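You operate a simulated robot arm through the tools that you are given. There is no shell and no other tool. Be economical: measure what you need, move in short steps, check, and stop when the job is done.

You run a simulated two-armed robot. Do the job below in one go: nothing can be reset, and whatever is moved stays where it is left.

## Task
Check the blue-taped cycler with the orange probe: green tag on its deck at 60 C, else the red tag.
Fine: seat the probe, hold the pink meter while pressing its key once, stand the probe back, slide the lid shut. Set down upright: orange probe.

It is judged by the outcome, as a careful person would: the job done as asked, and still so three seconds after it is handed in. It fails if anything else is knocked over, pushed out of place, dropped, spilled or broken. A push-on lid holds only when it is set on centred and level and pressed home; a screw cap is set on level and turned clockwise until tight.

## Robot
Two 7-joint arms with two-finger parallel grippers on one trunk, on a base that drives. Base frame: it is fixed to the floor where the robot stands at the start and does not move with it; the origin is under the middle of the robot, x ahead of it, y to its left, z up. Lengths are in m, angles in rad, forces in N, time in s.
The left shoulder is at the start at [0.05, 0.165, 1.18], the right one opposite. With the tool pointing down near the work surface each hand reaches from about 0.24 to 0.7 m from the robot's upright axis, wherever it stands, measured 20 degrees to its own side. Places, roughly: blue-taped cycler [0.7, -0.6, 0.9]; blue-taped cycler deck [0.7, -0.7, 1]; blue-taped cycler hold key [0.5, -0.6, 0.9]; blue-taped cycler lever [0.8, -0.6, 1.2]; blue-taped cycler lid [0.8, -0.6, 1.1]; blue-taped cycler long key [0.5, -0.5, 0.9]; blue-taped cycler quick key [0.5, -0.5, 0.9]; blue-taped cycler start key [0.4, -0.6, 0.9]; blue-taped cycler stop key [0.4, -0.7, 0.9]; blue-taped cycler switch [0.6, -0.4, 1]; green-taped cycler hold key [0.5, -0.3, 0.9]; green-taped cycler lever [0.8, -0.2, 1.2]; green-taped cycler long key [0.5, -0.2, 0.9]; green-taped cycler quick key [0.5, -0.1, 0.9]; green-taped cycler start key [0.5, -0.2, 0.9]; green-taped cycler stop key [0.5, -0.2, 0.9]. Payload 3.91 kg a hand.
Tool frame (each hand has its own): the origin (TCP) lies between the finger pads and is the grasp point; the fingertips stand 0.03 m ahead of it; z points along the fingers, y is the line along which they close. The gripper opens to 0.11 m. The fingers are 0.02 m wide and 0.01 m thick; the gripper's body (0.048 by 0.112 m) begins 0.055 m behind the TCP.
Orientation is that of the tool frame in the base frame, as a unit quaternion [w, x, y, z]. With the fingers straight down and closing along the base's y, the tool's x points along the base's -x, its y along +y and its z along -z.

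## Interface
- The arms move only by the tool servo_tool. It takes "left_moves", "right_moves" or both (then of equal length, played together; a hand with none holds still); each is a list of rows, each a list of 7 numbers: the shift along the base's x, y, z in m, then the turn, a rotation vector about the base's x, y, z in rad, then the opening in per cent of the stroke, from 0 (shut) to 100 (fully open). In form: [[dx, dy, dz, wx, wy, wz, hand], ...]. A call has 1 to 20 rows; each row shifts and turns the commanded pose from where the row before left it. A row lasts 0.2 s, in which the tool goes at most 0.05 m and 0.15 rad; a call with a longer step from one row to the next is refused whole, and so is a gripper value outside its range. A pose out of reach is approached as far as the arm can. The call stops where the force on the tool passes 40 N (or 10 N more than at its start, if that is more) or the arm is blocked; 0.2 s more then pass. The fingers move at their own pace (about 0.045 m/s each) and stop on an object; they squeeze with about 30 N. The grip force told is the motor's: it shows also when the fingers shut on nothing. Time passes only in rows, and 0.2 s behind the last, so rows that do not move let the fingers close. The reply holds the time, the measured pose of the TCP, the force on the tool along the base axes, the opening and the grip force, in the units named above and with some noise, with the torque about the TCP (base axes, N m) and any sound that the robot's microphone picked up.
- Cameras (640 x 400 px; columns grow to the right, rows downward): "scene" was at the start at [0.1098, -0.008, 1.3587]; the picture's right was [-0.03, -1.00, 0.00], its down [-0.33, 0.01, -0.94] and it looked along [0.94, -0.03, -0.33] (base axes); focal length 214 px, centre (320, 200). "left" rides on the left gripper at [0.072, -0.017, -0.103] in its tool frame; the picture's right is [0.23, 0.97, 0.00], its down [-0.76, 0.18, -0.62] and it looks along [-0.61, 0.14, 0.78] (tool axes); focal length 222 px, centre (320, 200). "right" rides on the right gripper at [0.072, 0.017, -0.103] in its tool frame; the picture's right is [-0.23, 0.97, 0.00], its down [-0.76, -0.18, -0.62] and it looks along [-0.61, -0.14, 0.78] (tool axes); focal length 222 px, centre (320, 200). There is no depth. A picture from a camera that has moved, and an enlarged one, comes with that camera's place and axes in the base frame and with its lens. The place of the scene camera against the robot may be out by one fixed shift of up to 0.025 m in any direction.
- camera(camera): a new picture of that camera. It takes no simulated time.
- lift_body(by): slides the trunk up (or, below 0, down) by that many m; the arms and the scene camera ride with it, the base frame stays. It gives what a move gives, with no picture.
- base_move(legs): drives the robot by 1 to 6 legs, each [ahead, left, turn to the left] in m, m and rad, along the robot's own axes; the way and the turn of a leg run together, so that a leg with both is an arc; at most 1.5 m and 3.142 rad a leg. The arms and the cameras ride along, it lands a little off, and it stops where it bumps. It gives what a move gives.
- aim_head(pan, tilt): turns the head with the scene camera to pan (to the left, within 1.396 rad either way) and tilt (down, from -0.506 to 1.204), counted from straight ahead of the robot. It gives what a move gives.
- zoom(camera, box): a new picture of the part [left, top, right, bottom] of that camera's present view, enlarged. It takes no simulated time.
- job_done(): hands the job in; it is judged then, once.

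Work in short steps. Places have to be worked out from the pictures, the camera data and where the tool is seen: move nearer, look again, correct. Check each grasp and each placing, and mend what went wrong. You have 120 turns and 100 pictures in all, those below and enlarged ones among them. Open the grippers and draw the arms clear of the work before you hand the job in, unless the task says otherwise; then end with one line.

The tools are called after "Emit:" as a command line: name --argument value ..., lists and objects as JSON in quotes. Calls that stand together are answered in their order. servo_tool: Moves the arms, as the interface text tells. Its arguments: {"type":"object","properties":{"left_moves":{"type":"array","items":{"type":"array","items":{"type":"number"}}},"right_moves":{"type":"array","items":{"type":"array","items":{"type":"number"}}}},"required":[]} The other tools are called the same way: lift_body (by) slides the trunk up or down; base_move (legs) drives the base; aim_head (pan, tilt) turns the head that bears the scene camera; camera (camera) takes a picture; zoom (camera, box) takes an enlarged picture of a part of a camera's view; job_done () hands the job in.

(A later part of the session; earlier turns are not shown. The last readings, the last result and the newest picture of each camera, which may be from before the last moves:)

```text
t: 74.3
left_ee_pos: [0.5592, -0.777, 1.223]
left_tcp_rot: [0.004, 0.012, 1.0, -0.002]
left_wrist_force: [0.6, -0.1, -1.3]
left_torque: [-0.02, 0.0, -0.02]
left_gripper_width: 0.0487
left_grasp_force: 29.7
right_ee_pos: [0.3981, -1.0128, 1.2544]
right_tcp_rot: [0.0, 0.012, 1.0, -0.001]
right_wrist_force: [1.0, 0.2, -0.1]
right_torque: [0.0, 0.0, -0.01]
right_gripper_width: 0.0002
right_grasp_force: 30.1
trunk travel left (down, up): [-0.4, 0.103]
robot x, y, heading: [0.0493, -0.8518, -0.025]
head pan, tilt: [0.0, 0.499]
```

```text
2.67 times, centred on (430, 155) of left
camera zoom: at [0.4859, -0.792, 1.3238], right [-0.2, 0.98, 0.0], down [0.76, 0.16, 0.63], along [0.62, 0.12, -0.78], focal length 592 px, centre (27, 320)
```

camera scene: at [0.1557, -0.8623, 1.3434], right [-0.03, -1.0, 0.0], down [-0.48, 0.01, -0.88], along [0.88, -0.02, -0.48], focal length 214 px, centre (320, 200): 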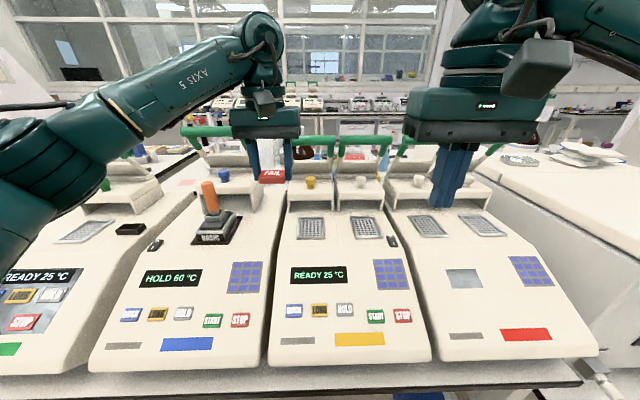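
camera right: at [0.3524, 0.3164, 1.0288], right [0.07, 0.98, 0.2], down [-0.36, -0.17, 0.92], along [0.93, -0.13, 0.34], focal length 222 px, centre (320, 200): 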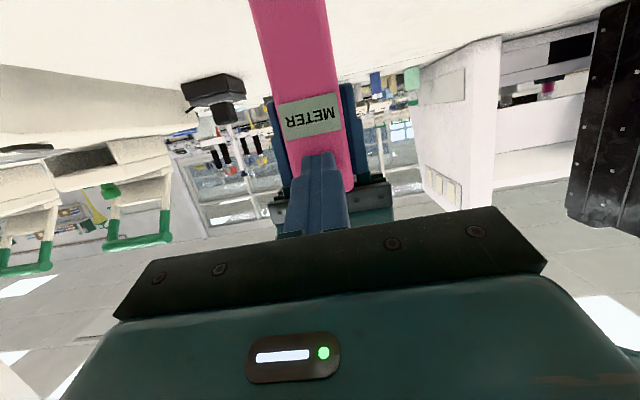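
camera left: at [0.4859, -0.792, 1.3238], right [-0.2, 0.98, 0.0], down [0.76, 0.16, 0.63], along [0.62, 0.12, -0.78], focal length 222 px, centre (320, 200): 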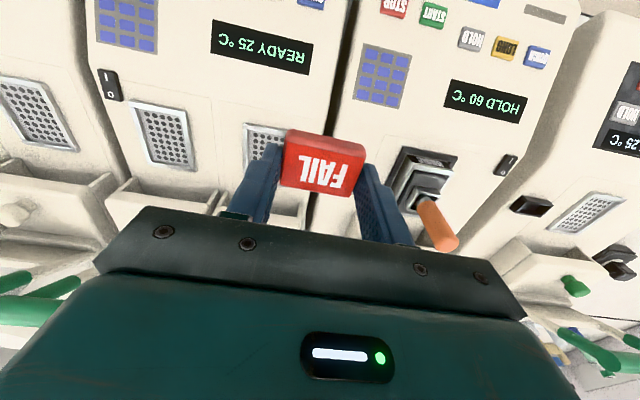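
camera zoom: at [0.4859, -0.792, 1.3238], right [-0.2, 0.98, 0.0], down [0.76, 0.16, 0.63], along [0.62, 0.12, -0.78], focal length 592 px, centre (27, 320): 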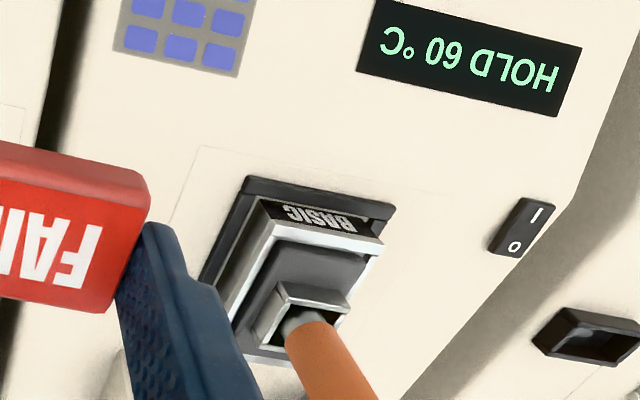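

The lid's outline spans y ≈ -0.664 to -0.494, with the deck at z ≈ 0.98 and a free strip on its right at about y -0.705. I'll bring the tag above (0.672, -0.705).

Emit:
servo_tool --left_moves '[[0.03, 0.018, -0.02, 0, 0, 0, 20], [0.03, 0.018, -0.03, 0, 0, 0, 20], [0.03, 0.018, -0.035, 0, 0, 0, 20], [0.023, 0.018, -0.035, 0, 0, 0, 20], [0, 0, -0.035, 0, 0, 0, 20], [0, 0, 0, 0, 0, 0, 20]]'

Emit:
zoom --camera "scene" --box '[150, 150, 310, 270]'

Emit:
camera --camera "left"

```text
t: 75.7
left_ee_pos: [0.6693, -0.7077, 1.0662]
left_tcp_rot: [0.004, 0.013, 1.0, -0.002]
left_wrist_force: [0.1, 0.7, -0.6]
left_torque: [0.02, 0.0, -0.02]
left_gripper_width: 0.0488
left_grasp_force: 29.8
right_ee_pos: [0.3978, -1.0134, 1.2534]
right_tcp_rot: [0.0, 0.013, 1.0, 0.0]
right_wrist_force: [-0.3, 0.3, -0.3]
right_torque: [0.02, -0.02, 0.04]
right_gripper_width: 0.0001
right_grasp_force: 29.7
trunk travel left (down, up): [-0.4, 0.103]
robot x, y, heading: [0.0496, -0.8533, -0.029]
head pan, tilt: [0.0, 0.499]
```

```text
3.33 times, centred on (230, 210) of scene
camera zoom: at [0.1546, -0.8624, 1.3435], right [-0.03, -1.0, 0.0], down [-0.48, 0.01, -0.88], along [0.88, -0.02, -0.48], focal length 715 px, centre (620, 167)
```

zoom: 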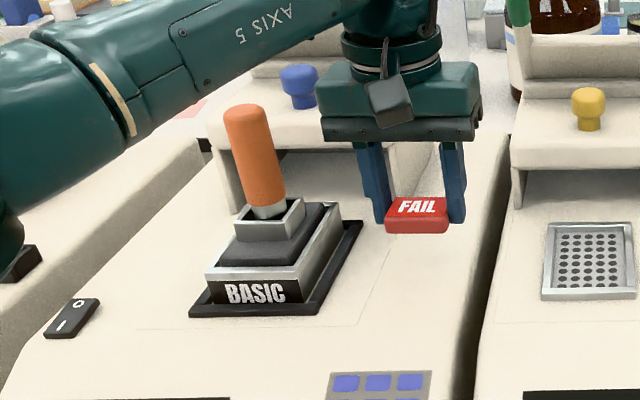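

```text
34 pictures are left
camera left: at [0.5968, -0.7217, 1.1683], right [-0.2, 0.98, 0.0], down [0.76, 0.16, 0.63], along [0.62, 0.12, -0.78], focal length 222 px, centre (320, 200)
```

left: 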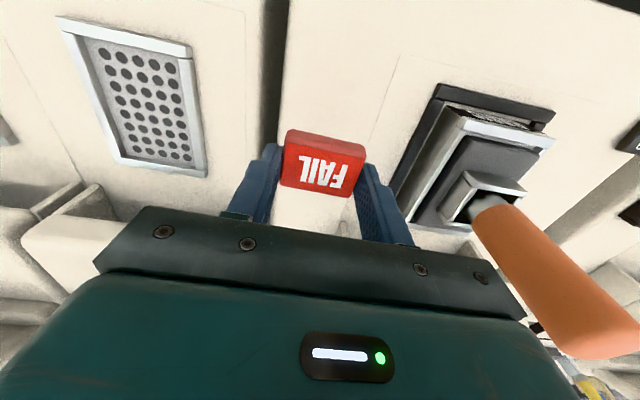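

The tag sits midway between the lid outline and the machine edge. I'll lower it gently until contact.

Emit:
servo_tool --left_moves '[[0, 0, -0.025, 0, 0, 0, 20], [0, 0, -0.015, 0, 0, 0, 20], [0, 0, -0.005, 0, 0, 0, 20], [0, 0, -0.004, 0, 0, 0, 20], [0, 0, 0, 0, 0, 0, 20]]'

Emit:
zoom --camera "scene" --box '[200, 170, 300, 250]'

```text
t: 76.9
left_ee_pos: [0.669, -0.7057, 1.0188]
left_tcp_rot: [0.005, 0.013, 1.0, -0.001]
left_wrist_force: [0.9, 0.0, -1.0]
left_torque: [-0.03, 0.0, -0.02]
left_gripper_width: 0.0485
left_grasp_force: 30.3
right_ee_pos: [0.3982, -1.0142, 1.2537]
right_tcp_rot: [0.0, 0.013, 1.0, 0.0]
right_wrist_force: [-0.6, 0.6, 0.5]
right_torque: [-0.01, 0.0, -0.01]
right_gripper_width: 0.0
right_grasp_force: 29.9
trunk travel left (down, up): [-0.4, 0.103]
robot x, y, heading: [0.0491, -0.8495, -0.027]
head pan, tilt: [0.0, 0.499]
```

```text
5.00 times, centred on (250, 210) of scene
camera zoom: at [0.1547, -0.8623, 1.3435], right [-0.03, -1.0, 0.0], down [-0.48, 0.01, -0.88], along [0.88, -0.02, -0.48], focal length 1072 px, centre (670, 150)
```

zoom: 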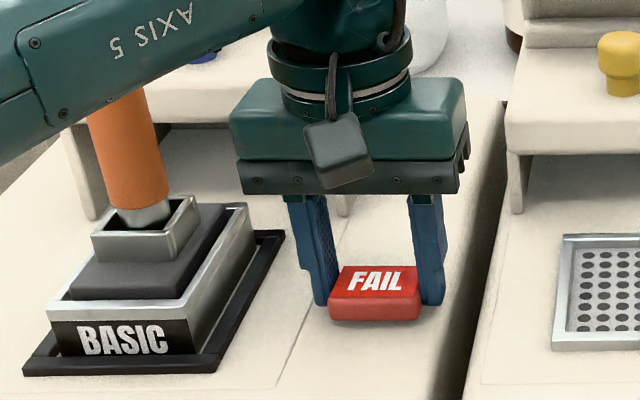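

Nearly down; a few more millimetres to contact.

Emit:
servo_tool --left_moves '[[0, 0, -0.003, 0, 0, 0, 20], [0, 0, -0.003, 0, 0, 0, 20], [0, 0, -0.003, 0, 0, 0, 20], [0, 0, 0, 0, 0, 0, 20]]'

```text
t: 77.9
left_ee_pos: [0.6694, -0.7042, 1.0155]
left_tcp_rot: [0.008, 0.013, 1.0, -0.002]
left_wrist_force: [-1.6, 2.9, 26.0]
left_torque: [0.83, 0.33, 0.08]
left_gripper_width: 0.0486
left_grasp_force: 30.1
right_ee_pos: [0.394, -1.0145, 1.256]
right_tcp_rot: [0.002, 0.013, 1.0, 0.0]
right_wrist_force: [0.1, -0.2, -0.1]
right_torque: [-0.02, 0.03, -0.02]
right_gripper_width: 0.0
right_grasp_force: 29.4
trunk travel left (down, up): [-0.4, 0.103]
robot x, y, heading: [0.0478, -0.8521, -0.027]
head pan, tilt: [0.0, 0.499]
```

Contact on the deck (26 N). I'll relax, open a little and lift away.

Emit:
servo_tool --left_moves '[[0, 0, 0.004, 0, 0, 0, 20], [0, 0, 0, 0, 0, 0, 62], [0, 0, 0, 0, 0, 0, 62], [0, 0, 0, 0, 0, 0, 62], [0, 0, 0.03, 0, 0, 0, 62], [0, 0, 0.045, 0, 0, 0, 62], [0, 0, 0.045, 0, 0, 0, 62], [0, 0, 0.045, 0, 0, 0, 50], [0, 0, 0.02, 0, 0, 0, 50], [0, 0, 0, 0, 0, 0, 50]]'

Emit:
zoom --camera "scene" --box '[150, 150, 310, 270]'

Emit:
camera --camera "left"

```text
t: 80.1
left_ee_pos: [0.6718, -0.7043, 1.1997]
left_tcp_rot: [0.004, 0.013, 1.0, -0.002]
left_wrist_force: [0.3, -0.1, -0.4]
left_torque: [0.03, 0.02, -0.02]
left_gripper_width: 0.055
left_grasp_force: 0.2
right_ee_pos: [0.3985, -1.0128, 1.2533]
right_tcp_rot: [0.0, 0.013, 1.0, 0.001]
right_wrist_force: [0.3, -0.2, -1.0]
right_torque: [0.03, -0.01, 0.03]
right_gripper_width: 0.0
right_grasp_force: 30.2
trunk travel left (down, up): [-0.4, 0.103]
robot x, y, heading: [0.0494, -0.8553, -0.021]
head pan, tilt: [0.0, 0.499]
```

```text
3.33 times, centred on (230, 210) of scene
camera zoom: at [0.1548, -0.8621, 1.3435], right [-0.03, -1.0, 0.0], down [-0.48, 0.01, -0.88], along [0.88, -0.02, -0.48], focal length 715 px, centre (620, 167)
```

zoom: 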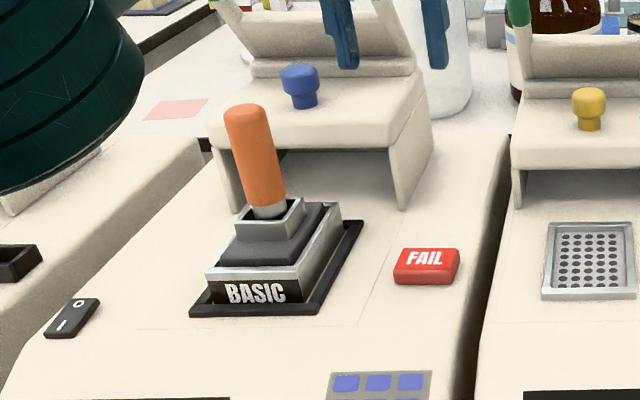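

```text
31 pictures are left
camera left: at [0.5996, -0.7186, 1.3015], right [-0.2, 0.98, 0.0], down [0.76, 0.16, 0.63], along [0.62, 0.12, -0.78], focal length 222 px, centre (320, 200)
```

left: 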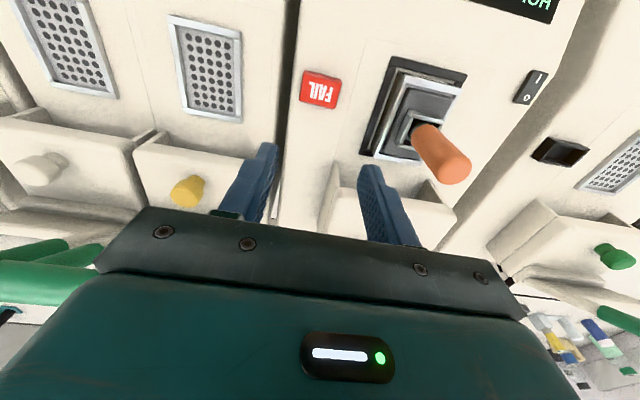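

The tag lies flat in the clear strip. Now I'll reposition the base a little left and bring the left hand over the probe.

Emit:
servo_tool --left_moves '[[-0.04, 0, 0.015, 0, 0, 0, 60], [-0.04, 0, 0.015, 0, 0, 0, 60], [0, 0, 0, 0, 0, 0, 60]]'

Emit:
base_move --legs '[[0, 0.08, 0.025]]'

```text
t: 80.9
left_ee_pos: [0.5916, -0.7033, 1.2289]
left_tcp_rot: [0.003, 0.013, 1.0, -0.002]
left_wrist_force: [-0.2, 0.2, 0.1]
left_torque: [0.01, 0.03, 0.01]
left_gripper_width: 0.0659
left_grasp_force: 0.1
right_ee_pos: [0.3966, -1.0136, 1.2532]
right_tcp_rot: [0.0, 0.013, 1.0, 0.0]
right_wrist_force: [1.0, -0.2, -0.8]
right_torque: [-0.02, 0.01, 0.02]
right_gripper_width: 0.0003
right_grasp_force: 30.1
trunk travel left (down, up): [-0.4, 0.103]
robot x, y, heading: [0.0478, -0.8563, -0.027]
head pan, tilt: [0.0, 0.499]
```

```text
t: 82.2
left_ee_pos: [0.5908, -0.609, 1.2291]
left_tcp_rot: [0.003, 0.0, 1.0, -0.001]
left_wrist_force: [0.0, 0.5, 0.1]
left_torque: [-0.01, 0.0, -0.05]
left_gripper_width: 0.0661
left_grasp_force: 0.1
right_ee_pos: [0.4028, -0.9244, 1.2536]
right_tcp_rot: [0.0, 0.001, 1.0, 0.0]
right_wrist_force: [0.2, 0.4, 0.4]
right_torque: [0.01, 0.02, 0.0]
right_gripper_width: 0.0
right_grasp_force: 29.8
trunk travel left (down, up): [-0.4, 0.103]
robot x, y, heading: [0.0496, -0.7746, -0.001]
head pan, tilt: [0.0, 0.499]
```

Moving to just above the probe.

Emit:
servo_tool --left_moves '[[0.03, 0.01, 0, 0, 0, 0, 60], [0.03, 0.01, 0, 0, 0, 0, 60], [0.028, 0.009, -0.02, 0, 0, 0, 60], [0, 0, -0.015, 0, 0, 0, 60], [0, 0, 0, 0, 0, 0, 60]]'

Emit:
camera --camera "left"

```text
t: 83.4
left_ee_pos: [0.6704, -0.582, 1.1942]
left_tcp_rot: [0.005, 0.002, 1.0, -0.001]
left_wrist_force: [-0.1, -0.7, -0.4]
left_torque: [0.02, -0.02, 0.02]
left_gripper_width: 0.0658
left_grasp_force: 0.0
left hand out of reach, approached as far as the arm can: row 3
right_ee_pos: [0.4018, -0.9255, 1.2531]
right_tcp_rot: [0.0, 0.001, 1.0, 0.001]
right_wrist_force: [0.3, 0.4, -0.1]
right_torque: [0.0, -0.01, -0.03]
right_gripper_width: 0.0001
right_grasp_force: 30.5
trunk travel left (down, up): [-0.4, 0.103]
robot x, y, heading: [0.0472, -0.7745, -0.004]
head pan, tilt: [0.0, 0.499]
```

```text
30 pictures are left
camera left: at [0.5971, -0.5988, 1.2953], right [-0.22, 0.97, 0.0], down [0.76, 0.18, 0.63], along [0.61, 0.14, -0.78], focal length 222 px, centre (320, 200)
```

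left: 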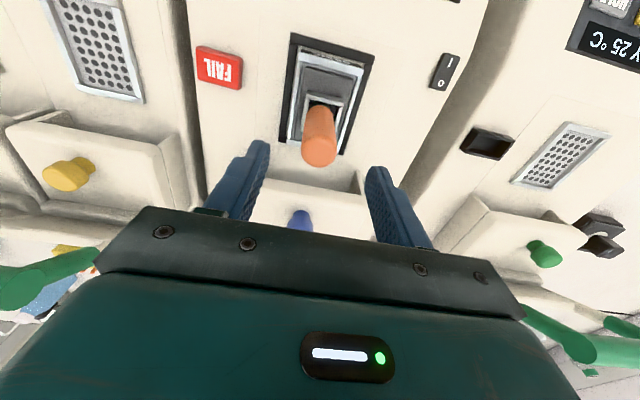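

Probe is centred between the fingers. I'll descend to the previous grip height (1.092) and grip.

Emit:
servo_tool --left_moves '[[0.003, 0.001, -0.03, 0, 0, 0, 60], [0.002, 0, -0.035, 0, 0, 0, 60], [0, 0, -0.035, 0, 0, 0, 60], [0, 0, 0, 0, 0, 0, 60]]'

Emit:
zoom --camera "left" --box '[220, 60, 420, 220]'

```text
t: 84.4
left_ee_pos: [0.6744, -0.5774, 1.0949]
left_tcp_rot: [0.005, 0.001, 1.0, -0.002]
left_wrist_force: [-0.7, -0.6, 0.0]
left_torque: [0.0, -0.01, -0.01]
left_gripper_width: 0.0659
left_grasp_force: 0.1
right_ee_pos: [0.4012, -0.9251, 1.2545]
right_tcp_rot: [0.0, 0.0, 1.0, 0.0]
right_wrist_force: [-0.8, 0.2, 0.1]
right_torque: [-0.01, -0.01, 0.03]
right_gripper_width: 0.0
right_grasp_force: 30.4
trunk travel left (down, up): [-0.4, 0.103]
robot x, y, heading: [0.0494, -0.7781, -0.003]
head pan, tilt: [0.0, 0.499]
```

```text
2.50 times, centred on (320, 140) of left
camera zoom: at [0.6021, -0.5946, 1.1959], right [-0.23, 0.97, 0.0], down [0.76, 0.18, 0.63], along [0.61, 0.14, -0.78], focal length 555 px, centre (320, 350)
```

zoom: 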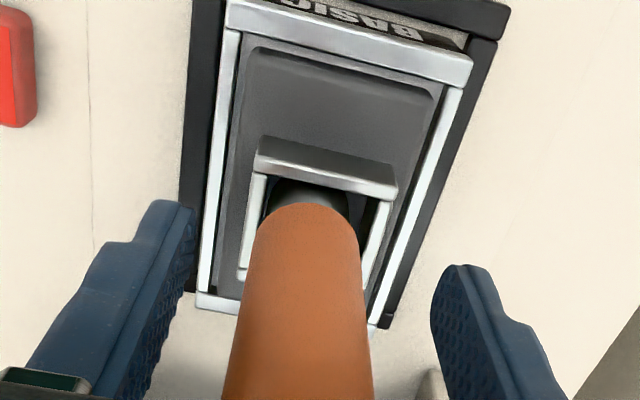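

The probe leans a touch toward -y, so I'll shift 4 mm to centre on it and grip.

Emit:
servo_tool --left_moves '[[0, -0.004, 0, 0, 0, 0, 60], [0, 0, 0, 0, 0, 0, 0], [0, 0, 0, 0, 0, 0, 0], [0, 0, 0, 0, 0, 0, 0], [0, 0, 0, 0, 0, 0, 0], [0, 0, 0, 0, 0, 0, 0]]'

Emit:
zoom --camera "left" --box '[220, 60, 420, 220]'

```text
t: 85.8
left_ee_pos: [0.6757, -0.582, 1.095]
left_tcp_rot: [0.005, 0.001, 1.0, -0.002]
left_wrist_force: [-0.4, 0.2, -0.2]
left_torque: [0.02, 0.01, 0.01]
left_gripper_width: 0.0288
left_grasp_force: 30.2
right_ee_pos: [0.4016, -0.9251, 1.2534]
right_tcp_rot: [0.0, 0.001, 1.0, 0.001]
right_wrist_force: [-0.2, -0.3, 0.1]
right_torque: [0.01, -0.02, -0.02]
right_gripper_width: 0.0
right_grasp_force: 30.0
trunk travel left (down, up): [-0.4, 0.103]
robot x, y, heading: [0.0501, -0.7771, -0.004]
head pan, tilt: [0.0, 0.499]
```

```text
2.50 times, centred on (320, 140) of left
camera zoom: at [0.6034, -0.5984, 1.196], right [-0.23, 0.97, 0.0], down [0.76, 0.18, 0.63], along [0.61, 0.14, -0.78], focal length 555 px, centre (320, 350)
```

zoom: 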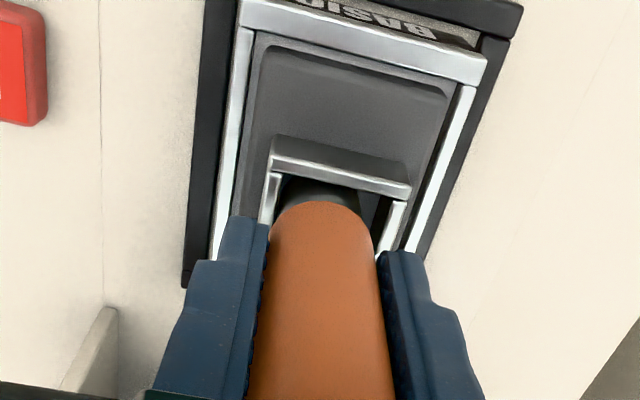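

Gripped. I'll lift straight out, retract and drive back to the bench.

Emit:
servo_tool --left_moves '[[0, 0, 0.02, 0, 0, 0, 0], [0, 0, 0.03, 0, 0, 0, 0], [0, 0, 0.04, 0, 0, 0, 0], [-0.02, 0, 0.03, 0, 0, 0, 0], [-0.04, 0, 0.02, 0, 0, 0, 0], [-0.045, 0, 0.01, 0, 0, 0, 0], [-0.045, 0, 0, 0, 0, 0, 0], [0, 0, 0, 0, 0, 0, 0]]'

Emit:
base_move --legs '[[-0.05, 0, 0], [0, 0.78, 0]]'

Emit:
camera --camera "left"

Emit:
camera --camera "scene"

```text
t: 87.6
left_ee_pos: [0.5252, -0.5854, 1.2424]
left_tcp_rot: [0.003, 0.001, 1.0, -0.002]
left_wrist_force: [0.2, 0.3, -1.0]
left_torque: [-0.01, 0.02, 0.02]
left_gripper_width: 0.0286
left_grasp_force: 30.1
right_ee_pos: [0.4027, -0.925, 1.253]
right_tcp_rot: [0.0, 0.001, 1.0, -0.001]
right_wrist_force: [-0.1, -0.1, 0.1]
right_torque: [-0.01, 0.0, 0.04]
right_gripper_width: 0.0
right_grasp_force: 29.7
trunk travel left (down, up): [-0.4, 0.103]
robot x, y, heading: [0.0475, -0.779, -0.001]
head pan, tilt: [0.0, 0.499]
```

```text
t: 95.5
left_ee_pos: [0.4779, 0.1997, 1.2416]
left_tcp_rot: [0.003, 0.002, 1.0, -0.002]
left_wrist_force: [-0.9, 0.1, -1.2]
left_torque: [-0.01, -0.01, 0.0]
left_gripper_width: 0.0283
left_grasp_force: 29.9
right_ee_pos: [0.3524, -0.1394, 1.2537]
right_tcp_rot: [0.0, 0.0, 1.0, 0.0]
right_wrist_force: [-0.3, 0.6, -0.6]
right_torque: [0.03, 0.02, -0.02]
right_gripper_width: 0.0
right_grasp_force: 29.7
trunk travel left (down, up): [-0.4, 0.103]
robot x, y, heading: [0.0022, 0.0117, 0.002]
head pan, tilt: [0.0, 0.499]
```

```text
27 pictures are left
camera left: at [0.4048, 0.1827, 1.3442], right [-0.22, 0.97, 0.0], down [0.76, 0.18, 0.63], along [0.61, 0.14, -0.78], focal length 222 px, centre (320, 200)
```

left: 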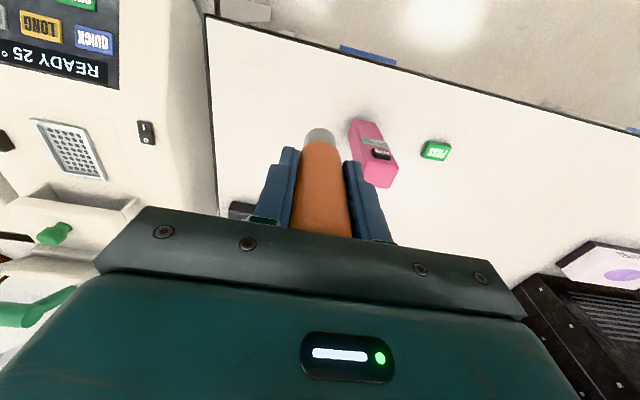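

```text
26 pictures are left
camera scene: at [0.107, 0.0054, 1.3435], right [0.0, -1.0, 0.0], down [-0.48, 0.0, -0.88], along [0.88, 0.0, -0.48], focal length 214 px, centre (320, 200)
```

scene: 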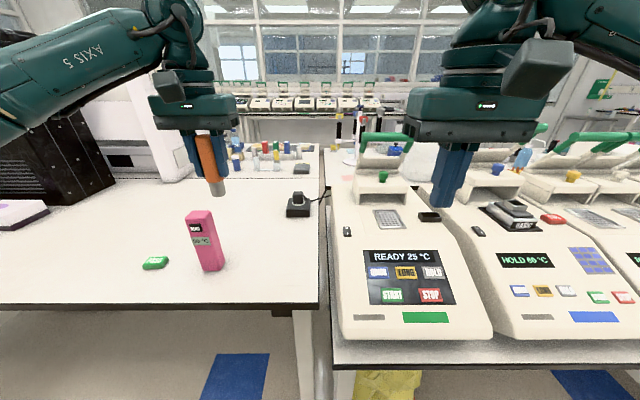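

The bench spot (0.544, 0.148) is free. I'll move above it and lower to near contact (expected TCP z ≈ 0.989).

Emit:
servo_tool --left_moves '[[0.033, -0.026, -0.02, 0, 0, 0, 0], [0.033, -0.026, -0.02, 0, 0, 0, 0], [0, 0, -0.045, 0, 0, 0, 0], [0, 0, -0.045, 0, 0, 0, 0], [0, 0, -0.045, 0, 0, 0, 0], [0, 0, -0.045, 0, 0, 0, 0], [0, 0, -0.02, 0, 0, 0, 0], [0, 0, 0, 0, 0, 0, 0]]'

Emit:
zoom --camera "scene" --box '[170, 170, 330, 290]'

```text
t: 97.3
left_ee_pos: [0.5416, 0.1441, 1.0052]
left_tcp_rot: [0.004, 0.001, 1.0, -0.002]
left_wrist_force: [0.2, 0.2, -0.9]
left_torque: [-0.02, -0.01, 0.02]
left_gripper_width: 0.0287
left_grasp_force: 30.0
right_ee_pos: [0.3518, -0.1397, 1.2533]
right_tcp_rot: [0.0, 0.0, 1.0, 0.001]
right_wrist_force: [0.1, 0.6, -0.1]
right_torque: [-0.02, 0.0, 0.03]
right_gripper_width: 0.0
right_grasp_force: 29.3
trunk travel left (down, up): [-0.4, 0.103]
robot x, y, heading: [0.0015, 0.011, -0.0]
head pan, tilt: [0.0, 0.499]
```

```text
3.33 times, centred on (250, 230) of scene
camera zoom: at [0.1069, 0.0052, 1.3435], right [0.0, -1.0, 0.0], down [-0.48, 0.0, -0.88], along [0.88, 0.0, -0.48], focal length 715 px, centre (553, 100)
```

zoom: 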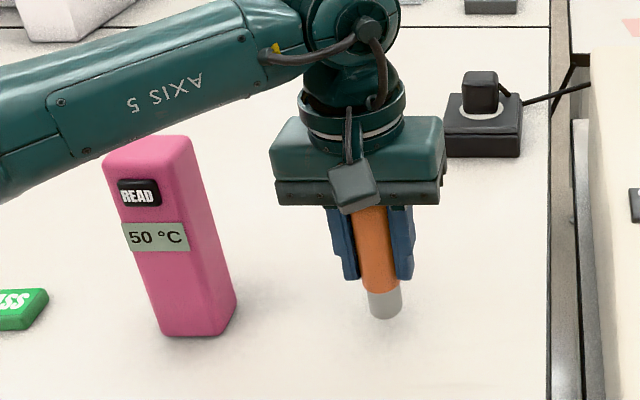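

Confirmed 50 °C. The probe is about 1.5 cm above the bench; I'll lower it slowly to contact.

Emit:
servo_tool --left_moves '[[0, 0, -0.008, 0, 0, 0, 0], [0, 0, -0.004, 0, 0, 0, 0], [0, 0, -0.003, 0, 0, 0, 0], [0, 0, -0.003, 0, 0, 0, 0], [0, 0, 0, 0, 0, 0, 0]]'

Emit:
zoom --camera "left" --box '[220, 60, 420, 220]'

```text
t: 98.5
left_ee_pos: [0.542, 0.1469, 0.9875]
left_tcp_rot: [0.006, 0.001, 1.0, -0.001]
left_wrist_force: [-0.9, 2.0, 14.7]
left_torque: [0.22, 0.14, 0.01]
left_gripper_width: 0.0285
left_grasp_force: 30.0
right_ee_pos: [0.3519, -0.1397, 1.254]
right_tcp_rot: [0.001, -0.001, 1.0, 0.001]
right_wrist_force: [-0.6, 0.2, 0.0]
right_torque: [0.01, -0.02, -0.03]
right_gripper_width: 0.0003
right_grasp_force: 30.1
trunk travel left (down, up): [-0.4, 0.103]
robot x, y, heading: [-0.0027, 0.0111, 0.001]
head pan, tilt: [0.0, 0.499]
```

```text
2.50 times, centred on (320, 140) of left
camera zoom: at [0.4698, 0.1297, 1.0883], right [-0.23, 0.97, -0.01], down [0.75, 0.18, 0.63], along [0.62, 0.14, -0.78], focal length 555 px, centre (320, 350)
```

zoom: 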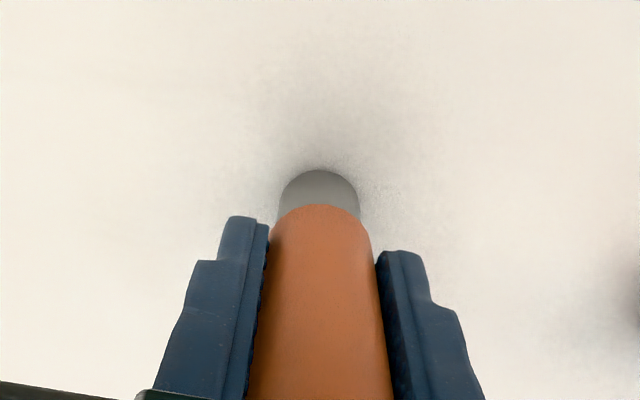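

Contact at 15 N, upright. I'll relax, release, wait, and lift straight off.

Emit:
servo_tool --left_moves '[[0, 0, 0.001, 0, 0, 0, 0], [0, 0, 0, 0, 0, 0, 15], [0, 0, 0, 0, 0, 0, 28], [0, 0, 0, 0, 0, 0, 40], [0, 0, 0, 0, 0, 0, 50], [0, 0, 0, 0, 0, 0, 50], [0, 0, 0.03, 0, 0, 0, 50], [0, 0, 0.045, 0, 0, 0, 50], [0, 0, 0.045, 0, 0, 0, 50], [0, 0, 0.045, 0, 0, 0, 50], [0, 0, 0.045, 0, 0, 0, 50], [0, 0, 0.03, 0, 0, 0, 50], [0, 0, 0, 0, 0, 0, 50]]'

Emit:
zoom --camera "scene" --box '[130, 170, 330, 300]'

```text
t: 101.3
left_ee_pos: [0.5447, 0.1472, 1.2233]
left_tcp_rot: [0.003, 0.002, 1.0, -0.002]
left_wrist_force: [-0.7, 0.5, 0.4]
left_torque: [0.0, -0.03, -0.02]
left_gripper_width: 0.0549
left_grasp_force: 0.1
right_ee_pos: [0.3536, -0.1403, 1.2539]
right_tcp_rot: [0.0, 0.002, 1.0, 0.0]
right_wrist_force: [0.1, 1.1, 0.1]
right_torque: [0.02, 0.01, -0.01]
right_gripper_width: 0.0001
right_grasp_force: 29.8
trunk travel left (down, up): [-0.4, 0.103]
robot x, y, heading: [0.0005, 0.009, -0.006]
head pan, tilt: [0.0, 0.499]
```

```text
3.08 times, centred on (230, 235) of scene
camera zoom: at [0.1071, 0.0054, 1.3434], right [0.0, -1.0, 0.0], down [-0.48, 0.0, -0.88], along [0.88, 0.0, -0.48], focal length 660 px, centre (597, 92)
```

zoom: 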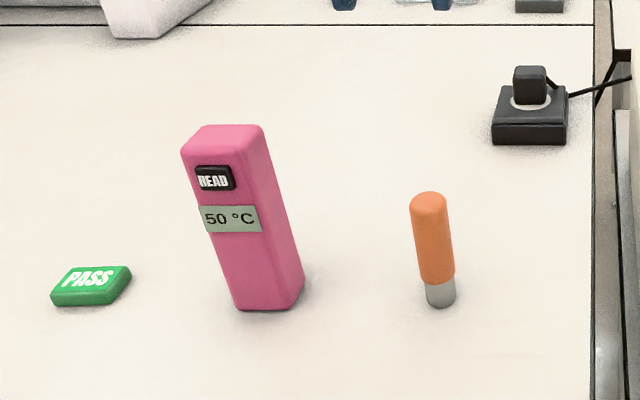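

The probe stands upright on the bench. Now the lid: drive back to the blue cycler, slightly closer in, and look at the knob.

Emit:
servo_tool --left_moves '[[-0.04, 0, 0.01, 0, 0, 0, 50], [-0.04, 0, 0.01, 0, 0, 0, 50], [0, 0, 0, 0, 0, 0, 50]]'

Emit:
base_move --legs '[[0, -0.78, 0], [0.1, 0, 0]]'

Emit:
camera --camera "scene"

Emit:
camera --camera "left"

```text
t: 102.1
left_ee_pos: [0.4625, 0.1431, 1.2447]
left_tcp_rot: [0.004, 0.002, 1.0, -0.001]
left_wrist_force: [0.2, 0.8, -0.3]
left_torque: [0.02, 0.03, 0.01]
left_gripper_width: 0.0551
left_grasp_force: 0.1
right_ee_pos: [0.3533, -0.141, 1.2528]
right_tcp_rot: [0.0, 0.001, 1.0, 0.0]
right_wrist_force: [0.3, 0.1, 0.5]
right_torque: [-0.01, 0.02, 0.01]
right_gripper_width: 0.0002
right_grasp_force: 30.3
trunk travel left (down, up): [-0.4, 0.103]
robot x, y, heading: [-0.0005, 0.0114, -0.001]
head pan, tilt: [0.0, 0.499]
```

```text
t: 110.0
left_ee_pos: [0.5614, -0.6175, 1.243]
left_tcp_rot: [0.004, -0.007, 1.0, -0.001]
left_wrist_force: [1.3, -0.4, 1.1]
left_torque: [-0.03, 0.04, -0.01]
left_gripper_width: 0.055
left_grasp_force: 0.0
right_ee_pos: [0.4572, -0.9023, 1.2533]
right_tcp_rot: [0.0, -0.007, 1.0, 0.0]
right_wrist_force: [0.6, 0.3, 0.0]
right_torque: [-0.03, -0.02, -0.02]
right_gripper_width: 0.0001
right_grasp_force: 29.4
trunk travel left (down, up): [-0.4, 0.103]
robot x, y, heading: [0.1028, -0.7582, 0.019]
head pan, tilt: [0.0, 0.499]
```

```text
22 pictures are left
camera scene: at [0.2086, -0.7614, 1.3434], right [0.01, -1.0, 0.0], down [-0.48, -0.01, -0.88], along [0.88, 0.01, -0.48], focal length 214 px, centre (320, 200)
```

scene: 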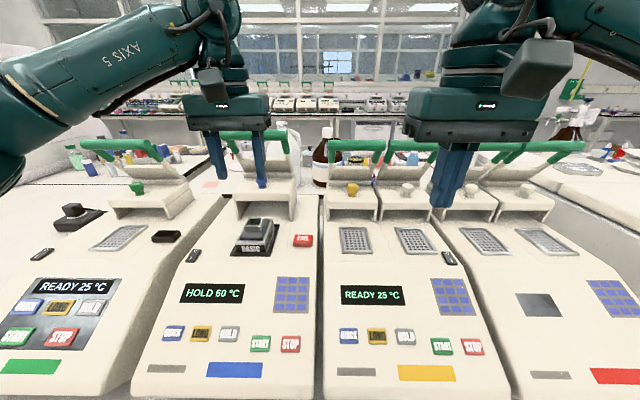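

```text
21 pictures are left
camera left: at [0.4901, -0.6358, 1.3453], right [-0.24, 0.97, 0.0], down [0.75, 0.19, 0.63], along [0.61, 0.15, -0.78], focal length 222 px, centre (320, 200)
```

left: 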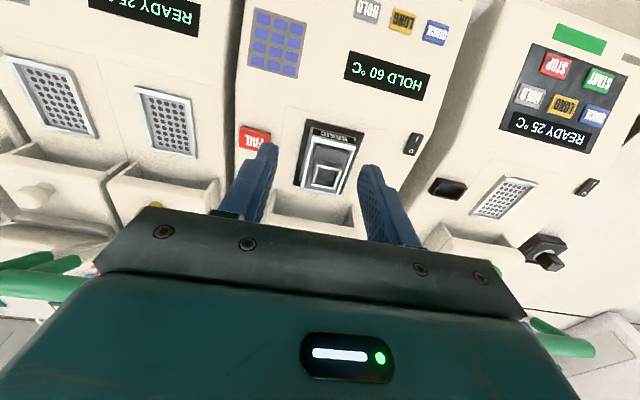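

The knob works out near (0.79, -0.581, 1.105), about 0.16 m of travel to the lid's outline front. I'll tilt the left tool forward (~50°) to keep clear of the lever and look.

Emit:
servo_tool --left_moves '[[0.01, 0.006, 0, 0, -0.142, 0, 50], [0.02, 0.006, 0, 0, -0.142, 0, 50], [0.02, 0.006, -0.01, 0, -0.142, 0, 50], [0.02, 0.006, -0.02, 0, -0.142, 0, 50], [0.02, 0.006, -0.02, 0, -0.142, 0, 50], [0.02, 0.006, -0.02, 0, -0.142, 0, 50], [0, 0, 0, 0, 0, 0, 50]]'

Emit:
camera --camera "left"

Emit:
zoom --camera "scene" --box '[180, 110, 340, 260]'

```text
t: 111.6
left_ee_pos: [0.6735, -0.5802, 1.1746]
left_tcp_rot: [0.417, -0.006, 0.909, -0.004]
left_wrist_force: [0.3, 0.7, 0.5]
left_torque: [-0.01, -0.01, 0.0]
left_gripper_width: 0.0549
left_grasp_force: 0.2
right_ee_pos: [0.4554, -0.9028, 1.2539]
right_tcp_rot: [-0.001, -0.006, 1.0, -0.001]
right_wrist_force: [0.6, -0.7, 0.7]
right_torque: [0.01, -0.02, 0.02]
right_gripper_width: 0.0001
right_grasp_force: 30.3
trunk travel left (down, up): [-0.4, 0.103]
robot x, y, heading: [0.0988, -0.7565, 0.017]
head pan, tilt: [0.0, 0.499]
```

```text
20 pictures are left
camera left: at [0.5475, -0.5985, 1.1857], right [-0.15, 0.97, -0.18], down [0.02, 0.19, 0.98], along [0.99, 0.15, -0.05], focal length 222 px, centre (320, 200)
```

left: 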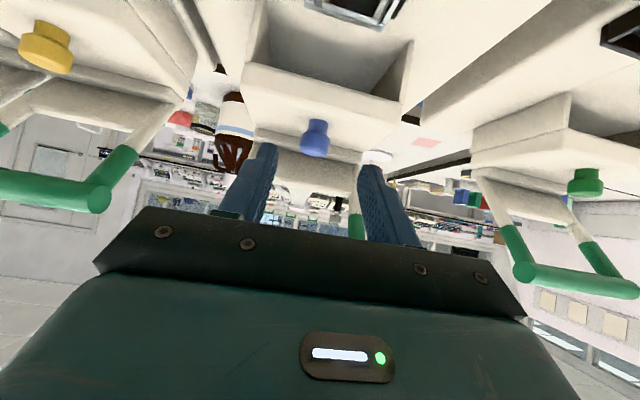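

```text
2.67 times, centred on (260, 185) of scene
camera zoom: at [0.2075, -0.7616, 1.3435], right [0.01, -1.0, 0.0], down [-0.48, -0.01, -0.88], along [0.88, 0.01, -0.48], focal length 572 px, centre (480, 240)
```

zoom: 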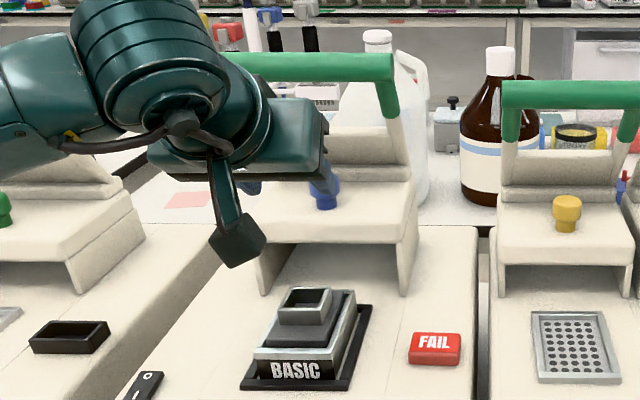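

Knob confirmed at (0.79, -0.580, 1.085–1.127). I'll bring the fingers around it at TCP z ≈ 1.118.

Emit:
servo_tool --left_moves '[[0.02, 0, -0.02, 0, 0, 0, 50], [0.02, 0.0005, -0.02, 0, 0, 0, 50], [0.02, 0, -0.01, 0, 0, 0, 50], [0.02, 0, -0.006, 0, 0, 0, 50], [0.018, 0, 0, 0, 0, 0, 50], [0.012, 0, 0, 0, 0, 0, 50], [0, 0, 0, 0, 0, 0, 50]]'

Emit:
camera --camera "left"

```text
t: 113.2
left_ee_pos: [0.7834, -0.5833, 1.1169]
left_tcp_rot: [0.417, -0.005, 0.909, -0.005]
left_wrist_force: [0.0, 0.2, 1.1]
left_torque: [0.03, 0.01, -0.02]
left_gripper_width: 0.0554
left_grasp_force: 0.0
right_ee_pos: [0.4555, -0.9011, 1.2538]
right_tcp_rot: [0.0, -0.007, 1.0, 0.0]
right_wrist_force: [0.2, 0.0, -0.4]
right_torque: [-0.01, 0.0, 0.01]
right_gripper_width: 0.0
right_grasp_force: 30.6
trunk travel left (down, up): [-0.4, 0.103]
robot x, y, heading: [0.1017, -0.758, 0.01]
head pan, tilt: [0.0, 0.499]
```

```text
18 pictures are left
camera left: at [0.6574, -0.6015, 1.1287], right [-0.15, 0.97, -0.18], down [0.02, 0.19, 0.98], along [0.99, 0.15, -0.05], focal length 222 px, centre (320, 200)
```

left: 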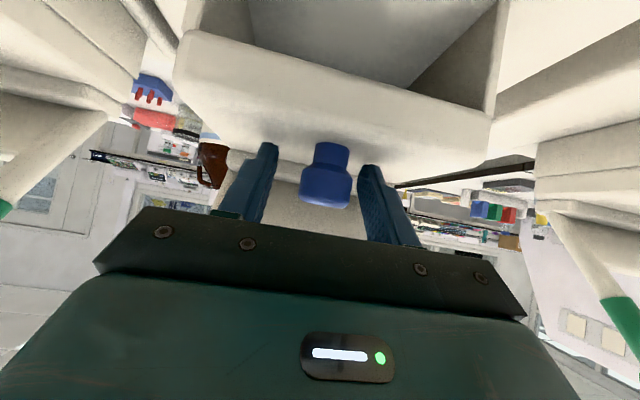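

The knob's bulb is between the fingers. I'll go 8 mm deeper, +3 mm y, and close on it.

Emit:
servo_tool --left_moves '[[0.008, 0.003, 0, 0, 0, 0, 50], [0, 0, 0, 0, 0, 0, 10], [0, 0, 0, 0, 0, 0, 10], [0, 0, 0, 0, 0, 0, 10], [0, 0, 0, 0, 0, 0, 10]]'

Emit:
camera --camera "left"

```text
t: 114.4
left_ee_pos: [0.791, -0.5791, 1.1165]
left_tcp_rot: [0.419, -0.006, 0.908, -0.003]
left_wrist_force: [1.2, 3.3, 2.7]
left_torque: [0.63, 0.03, 0.18]
left_gripper_width: 0.0318
left_grasp_force: 45.0
right_ee_pos: [0.4559, -0.9034, 1.2522]
right_tcp_rot: [0.001, -0.006, 1.0, 0.0]
right_wrist_force: [0.3, 0.0, -0.9]
right_torque: [-0.02, 0.0, 0.03]
right_gripper_width: 0.0
right_grasp_force: 30.1
trunk travel left (down, up): [-0.4, 0.103]
robot x, y, heading: [0.1013, -0.7601, 0.011]
head pan, tilt: [0.0, 0.499]
```

```text
17 pictures are left
camera left: at [0.6652, -0.5972, 1.1285], right [-0.16, 0.97, -0.18], down [0.02, 0.19, 0.98], along [0.99, 0.15, -0.05], focal length 222 px, centre (320, 200)
```

left: 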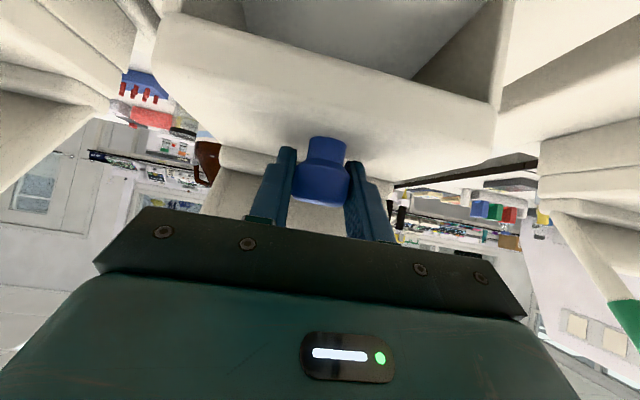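

Knob gripped (0.032). I'll pull it toward the robot in small steps and check that the lid follows.

Emit:
servo_tool --left_moves '[[-0.008, 0, 0, 0, 0, 0, 10], [-0.01, 0, 0, 0, 0, 0, 10], [-0.012, 0, 0, 0, 0, 0, 10], [-0.012, 0, 0, 0, 0, 0, 10], [0, 0, 0, 0, 0, 0, 10]]'

Emit:
zoom --camera "scene" --box '[180, 110, 340, 260]'

```text
t: 115.6
left_ee_pos: [0.7482, -0.5791, 1.1188]
left_tcp_rot: [0.417, -0.005, 0.909, -0.004]
left_wrist_force: [0.7, 2.6, -4.2]
left_torque: [0.87, -1.11, -0.3]
left_gripper_width: 0.0318
left_grasp_force: 44.9
right_ee_pos: [0.4578, -0.9014, 1.2539]
right_tcp_rot: [-0.001, -0.007, 1.0, -0.001]
right_wrist_force: [-0.7, -0.6, 0.3]
right_torque: [0.04, -0.01, 0.01]
right_gripper_width: 0.0001
right_grasp_force: 30.3
trunk travel left (down, up): [-0.4, 0.103]
robot x, y, heading: [0.1017, -0.7579, 0.015]
head pan, tilt: [0.0, 0.499]
```

```text
2.67 times, centred on (260, 185) of scene
camera zoom: at [0.208, -0.761, 1.3434], right [0.01, -1.0, 0.0], down [-0.48, -0.01, -0.88], along [0.88, 0.01, -0.48], focal length 572 px, centre (480, 240)
```

zoom: 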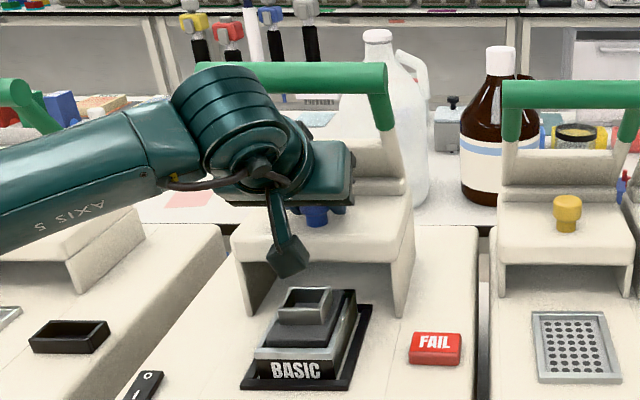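

The lid slides along. I'll continue pulling toward the shut position.

Emit:
servo_tool --left_moves '[[-0.012, 0, 0, 0, 0, 0, 10], [-0.012, 0, 0, 0, 0, 0, 10], [-0.012, 0, 0, 0, 0, 0, 10], [-0.012, 0, 0, 0, 0, 0, 10], [-0.012, 0, 0, 0, 0, 0, 10], [-0.012, 0, 0, 0, 0, 0, 10], [0, 0, 0, 0, 0, 0, 10]]'

Emit:
zoom --camera "scene" --box '[180, 110, 340, 260]'

```text
t: 117.2
left_ee_pos: [0.6762, -0.5799, 1.1174]
left_tcp_rot: [0.416, -0.004, 0.909, -0.005]
left_wrist_force: [1.3, -7.2, -5.4]
left_torque: [0.4, 0.43, 0.05]
left_gripper_width: 0.0316
left_grasp_force: 45.5
right_ee_pos: [0.4578, -0.9043, 1.2537]
right_tcp_rot: [0.0, -0.007, 1.0, 0.0]
right_wrist_force: [0.2, 0.0, -0.3]
right_torque: [-0.01, 0.01, -0.02]
right_gripper_width: 0.0001
right_grasp_force: 30.3
trunk travel left (down, up): [-0.4, 0.103]
robot x, y, heading: [0.1029, -0.7577, 0.017]
head pan, tilt: [0.0, 0.499]
```

```text
2.67 times, centred on (260, 185) of scene
camera zoom: at [0.2083, -0.7625, 1.3434], right [0.01, -1.0, 0.0], down [-0.48, -0.01, -0.88], along [0.88, 0.01, -0.48], focal length 572 px, centre (480, 240)
```

zoom: 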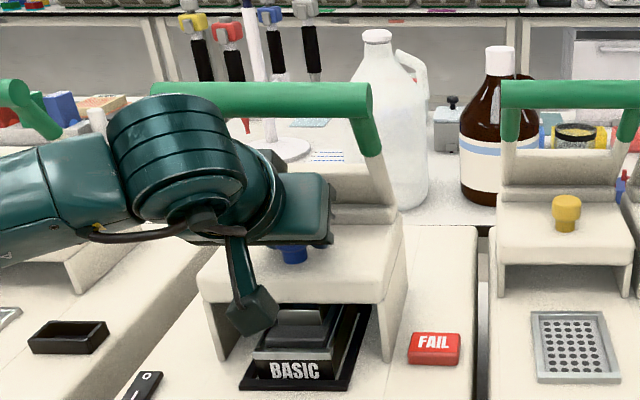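

The lid clears the tag and is mostly over the block. I'll continue in small steps until it meets its stop.

Emit:
servo_tool --left_moves '[[-0.01, 0, 0, 0, 0, 0, 10], [-0.01, 0, 0, 0, 0, 0, 10], [-0.008, 0, 0, 0, 0, 0, 10], [-0.006, 0, 0, 0, 0, 0, 10], [-0.005, 0, 0, 0, 0, 0, 10], [0, 0, 0, 0, 0, 0, 10]]'

Emit:
zoom --camera "scene" --box '[180, 110, 340, 260]'

```text
t: 118.6
left_ee_pos: [0.6405, -0.5794, 1.1173]
left_tcp_rot: [0.415, -0.007, 0.91, -0.003]
left_wrist_force: [10.1, -6.3, -11.8]
left_torque: [0.91, 0.7, -0.04]
left_gripper_width: 0.0317
left_grasp_force: 44.8
right_ee_pos: [0.459, -0.9033, 1.2527]
right_tcp_rot: [-0.001, -0.007, 1.0, 0.0]
right_wrist_force: [-0.4, 0.8, 0.3]
right_torque: [0.02, -0.01, 0.04]
right_gripper_width: 0.0
right_grasp_force: 30.1
trunk travel left (down, up): [-0.4, 0.103]
robot x, y, heading: [0.0979, -0.758, 0.01]
head pan, tilt: [0.0, 0.499]
```

```text
2.67 times, centred on (260, 185) of scene
camera zoom: at [0.2106, -0.762, 1.3431], right [0.01, -1.0, 0.0], down [-0.48, -0.01, -0.88], along [0.88, 0.01, -0.48], focal length 572 px, centre (480, 240)
```

zoom: 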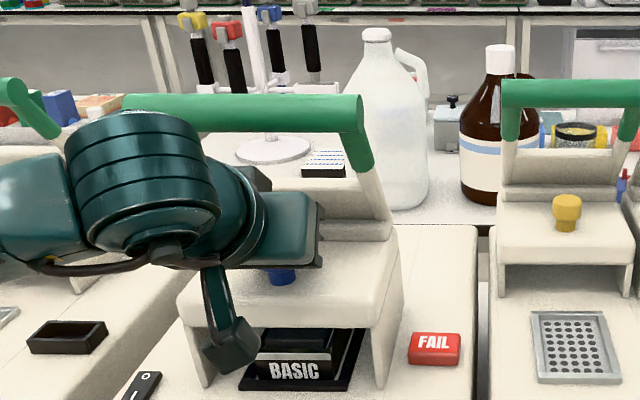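

Resistance is rising (10 N), probably the stop at 0.15 m travel. I'll pull a little more to confirm.

Emit:
servo_tool --left_moves '[[-0.003, 0, 0, 0, 0, 0, 10], [-0.003, 0, 0, 0, 0, 0, 10], [0, 0, 0, 0, 0, 0, 10]]'

```text
t: 119.2
left_ee_pos: [0.6402, -0.5787, 1.1172]
left_tcp_rot: [0.418, -0.008, 0.908, -0.004]
left_wrist_force: [24.3, -6.4, -9.2]
left_torque: [0.57, -0.23, 0.32]
left_gripper_width: 0.0319
left_grasp_force: 45.2
right_ee_pos: [0.4605, -0.9042, 1.2522]
right_tcp_rot: [-0.001, -0.006, 1.0, 0.0]
right_wrist_force: [-1.9, -0.8, -0.4]
right_torque: [0.02, 0.02, 0.0]
right_gripper_width: 0.0
right_grasp_force: 29.7
trunk travel left (down, up): [-0.4, 0.103]
robot x, y, heading: [0.0983, -0.7549, 0.015]
head pan, tilt: [0.0, 0.499]
stopped in row 3 (left hand): the force on the tool passed its limit at 42 N (the readings are from after the stop); the commanded pose is now the measured one
```

The lid is at its hard stop: shut. I'll open and withdraw back along the tool axis.

Emit:
servo_tool --left_moves '[[0, 0, 0, 0, 0, 0, 55], [0, 0, 0, 0, 0, 0, 55], [0, 0, 0, 0, 0, 0, 55], [0, 0, 0, 0, 0, 0, 55], [-0.015, 0, 0.013, 0, 0, 0, 55], [-0.02, 0, 0.02, 0, 0, 0, 55], [-0.02, 0, 0.03, 0, 0, 0, 55], [-0.02, 0, 0.03, 0, 0.1, 0, 55], [-0.02, 0, 0.03, 0, 0.14, 0, 55], [0, 0, 0.02, 0, 0.14, 0, 55], [0, 0, 0, 0, 0.14, 0, 55], [0, 0, 0, 0, 0.14, 0, 55], [0, 0, 0, 0, 0.14, 0, 55], [0, 0, 0, 0, 0, 0, 55]]'

Emit:
camera --camera "scene"

Emit:
camera --camera "left"

```text
t: 122.2
left_ee_pos: [0.5406, -0.5763, 1.2642]
left_tcp_rot: [0.034, -0.008, 0.999, -0.002]
left_wrist_force: [0.0, 0.6, 0.7]
left_torque: [0.03, -0.04, 0.0]
left_gripper_width: 0.0604
left_grasp_force: 0.0
right_ee_pos: [0.457, -0.9023, 1.2532]
right_tcp_rot: [0.0, -0.008, 1.0, 0.0]
right_wrist_force: [0.2, -0.7, -0.5]
right_torque: [0.02, 0.0, -0.04]
right_gripper_width: 0.0002
right_grasp_force: 29.8
trunk travel left (down, up): [-0.4, 0.103]
robot x, y, heading: [0.1041, -0.7575, 0.016]
head pan, tilt: [0.0, 0.499]
```

```text
13 pictures are left
camera scene: at [0.2081, -0.7614, 1.3435], right [0.01, -1.0, 0.0], down [-0.48, -0.01, -0.88], along [0.88, 0.01, -0.48], focal length 214 px, centre (320, 200)
```

scene: 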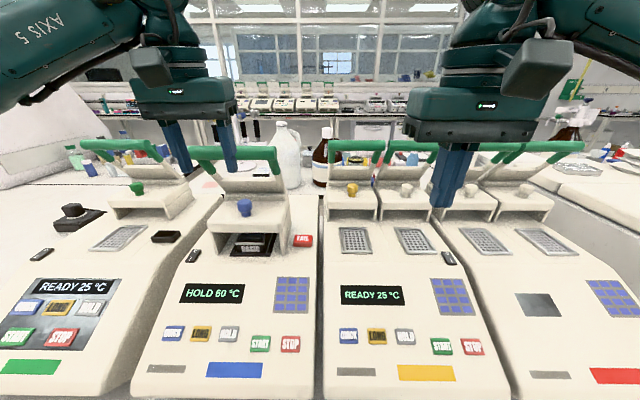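

```text
12 pictures are left
camera left: at [0.4614, -0.5957, 1.3614], right [-0.24, 0.97, -0.02], down [0.71, 0.19, 0.67], along [0.66, 0.15, -0.74], focal length 222 px, centre (320, 200)
```

left: 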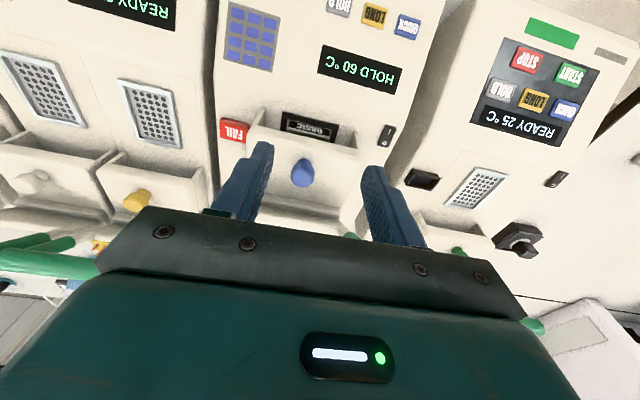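

I'll zoom to verify that the tag, block and lid all look right.

Emit:
zoom --camera "scene" --box '[180, 180, 340, 280]'

Emit:
zoom --camera "left" --box '[200, 90, 400, 210]'

```text
4.00 times, centred on (260, 230) of scene
camera zoom: at [0.2081, -0.7614, 1.3435], right [0.01, -1.0, 0.0], down [-0.48, -0.01, -0.88], along [0.88, 0.01, -0.48], focal length 858 px, centre (560, 80)
```

zoom: 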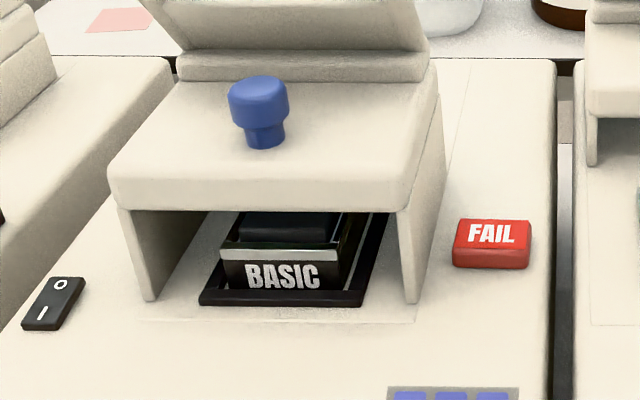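

```text
3.20 times, centred on (300, 150) of left
camera zoom: at [0.4614, -0.5957, 1.3614], right [-0.24, 0.97, -0.02], down [0.71, 0.19, 0.67], along [0.66, 0.15, -0.74], focal length 711 px, centre (384, 360)
```

zoom: 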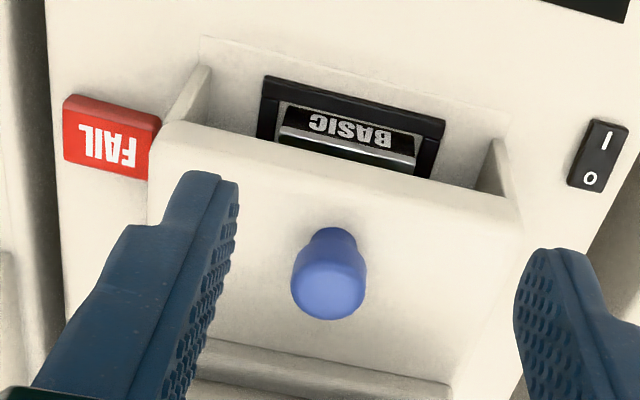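

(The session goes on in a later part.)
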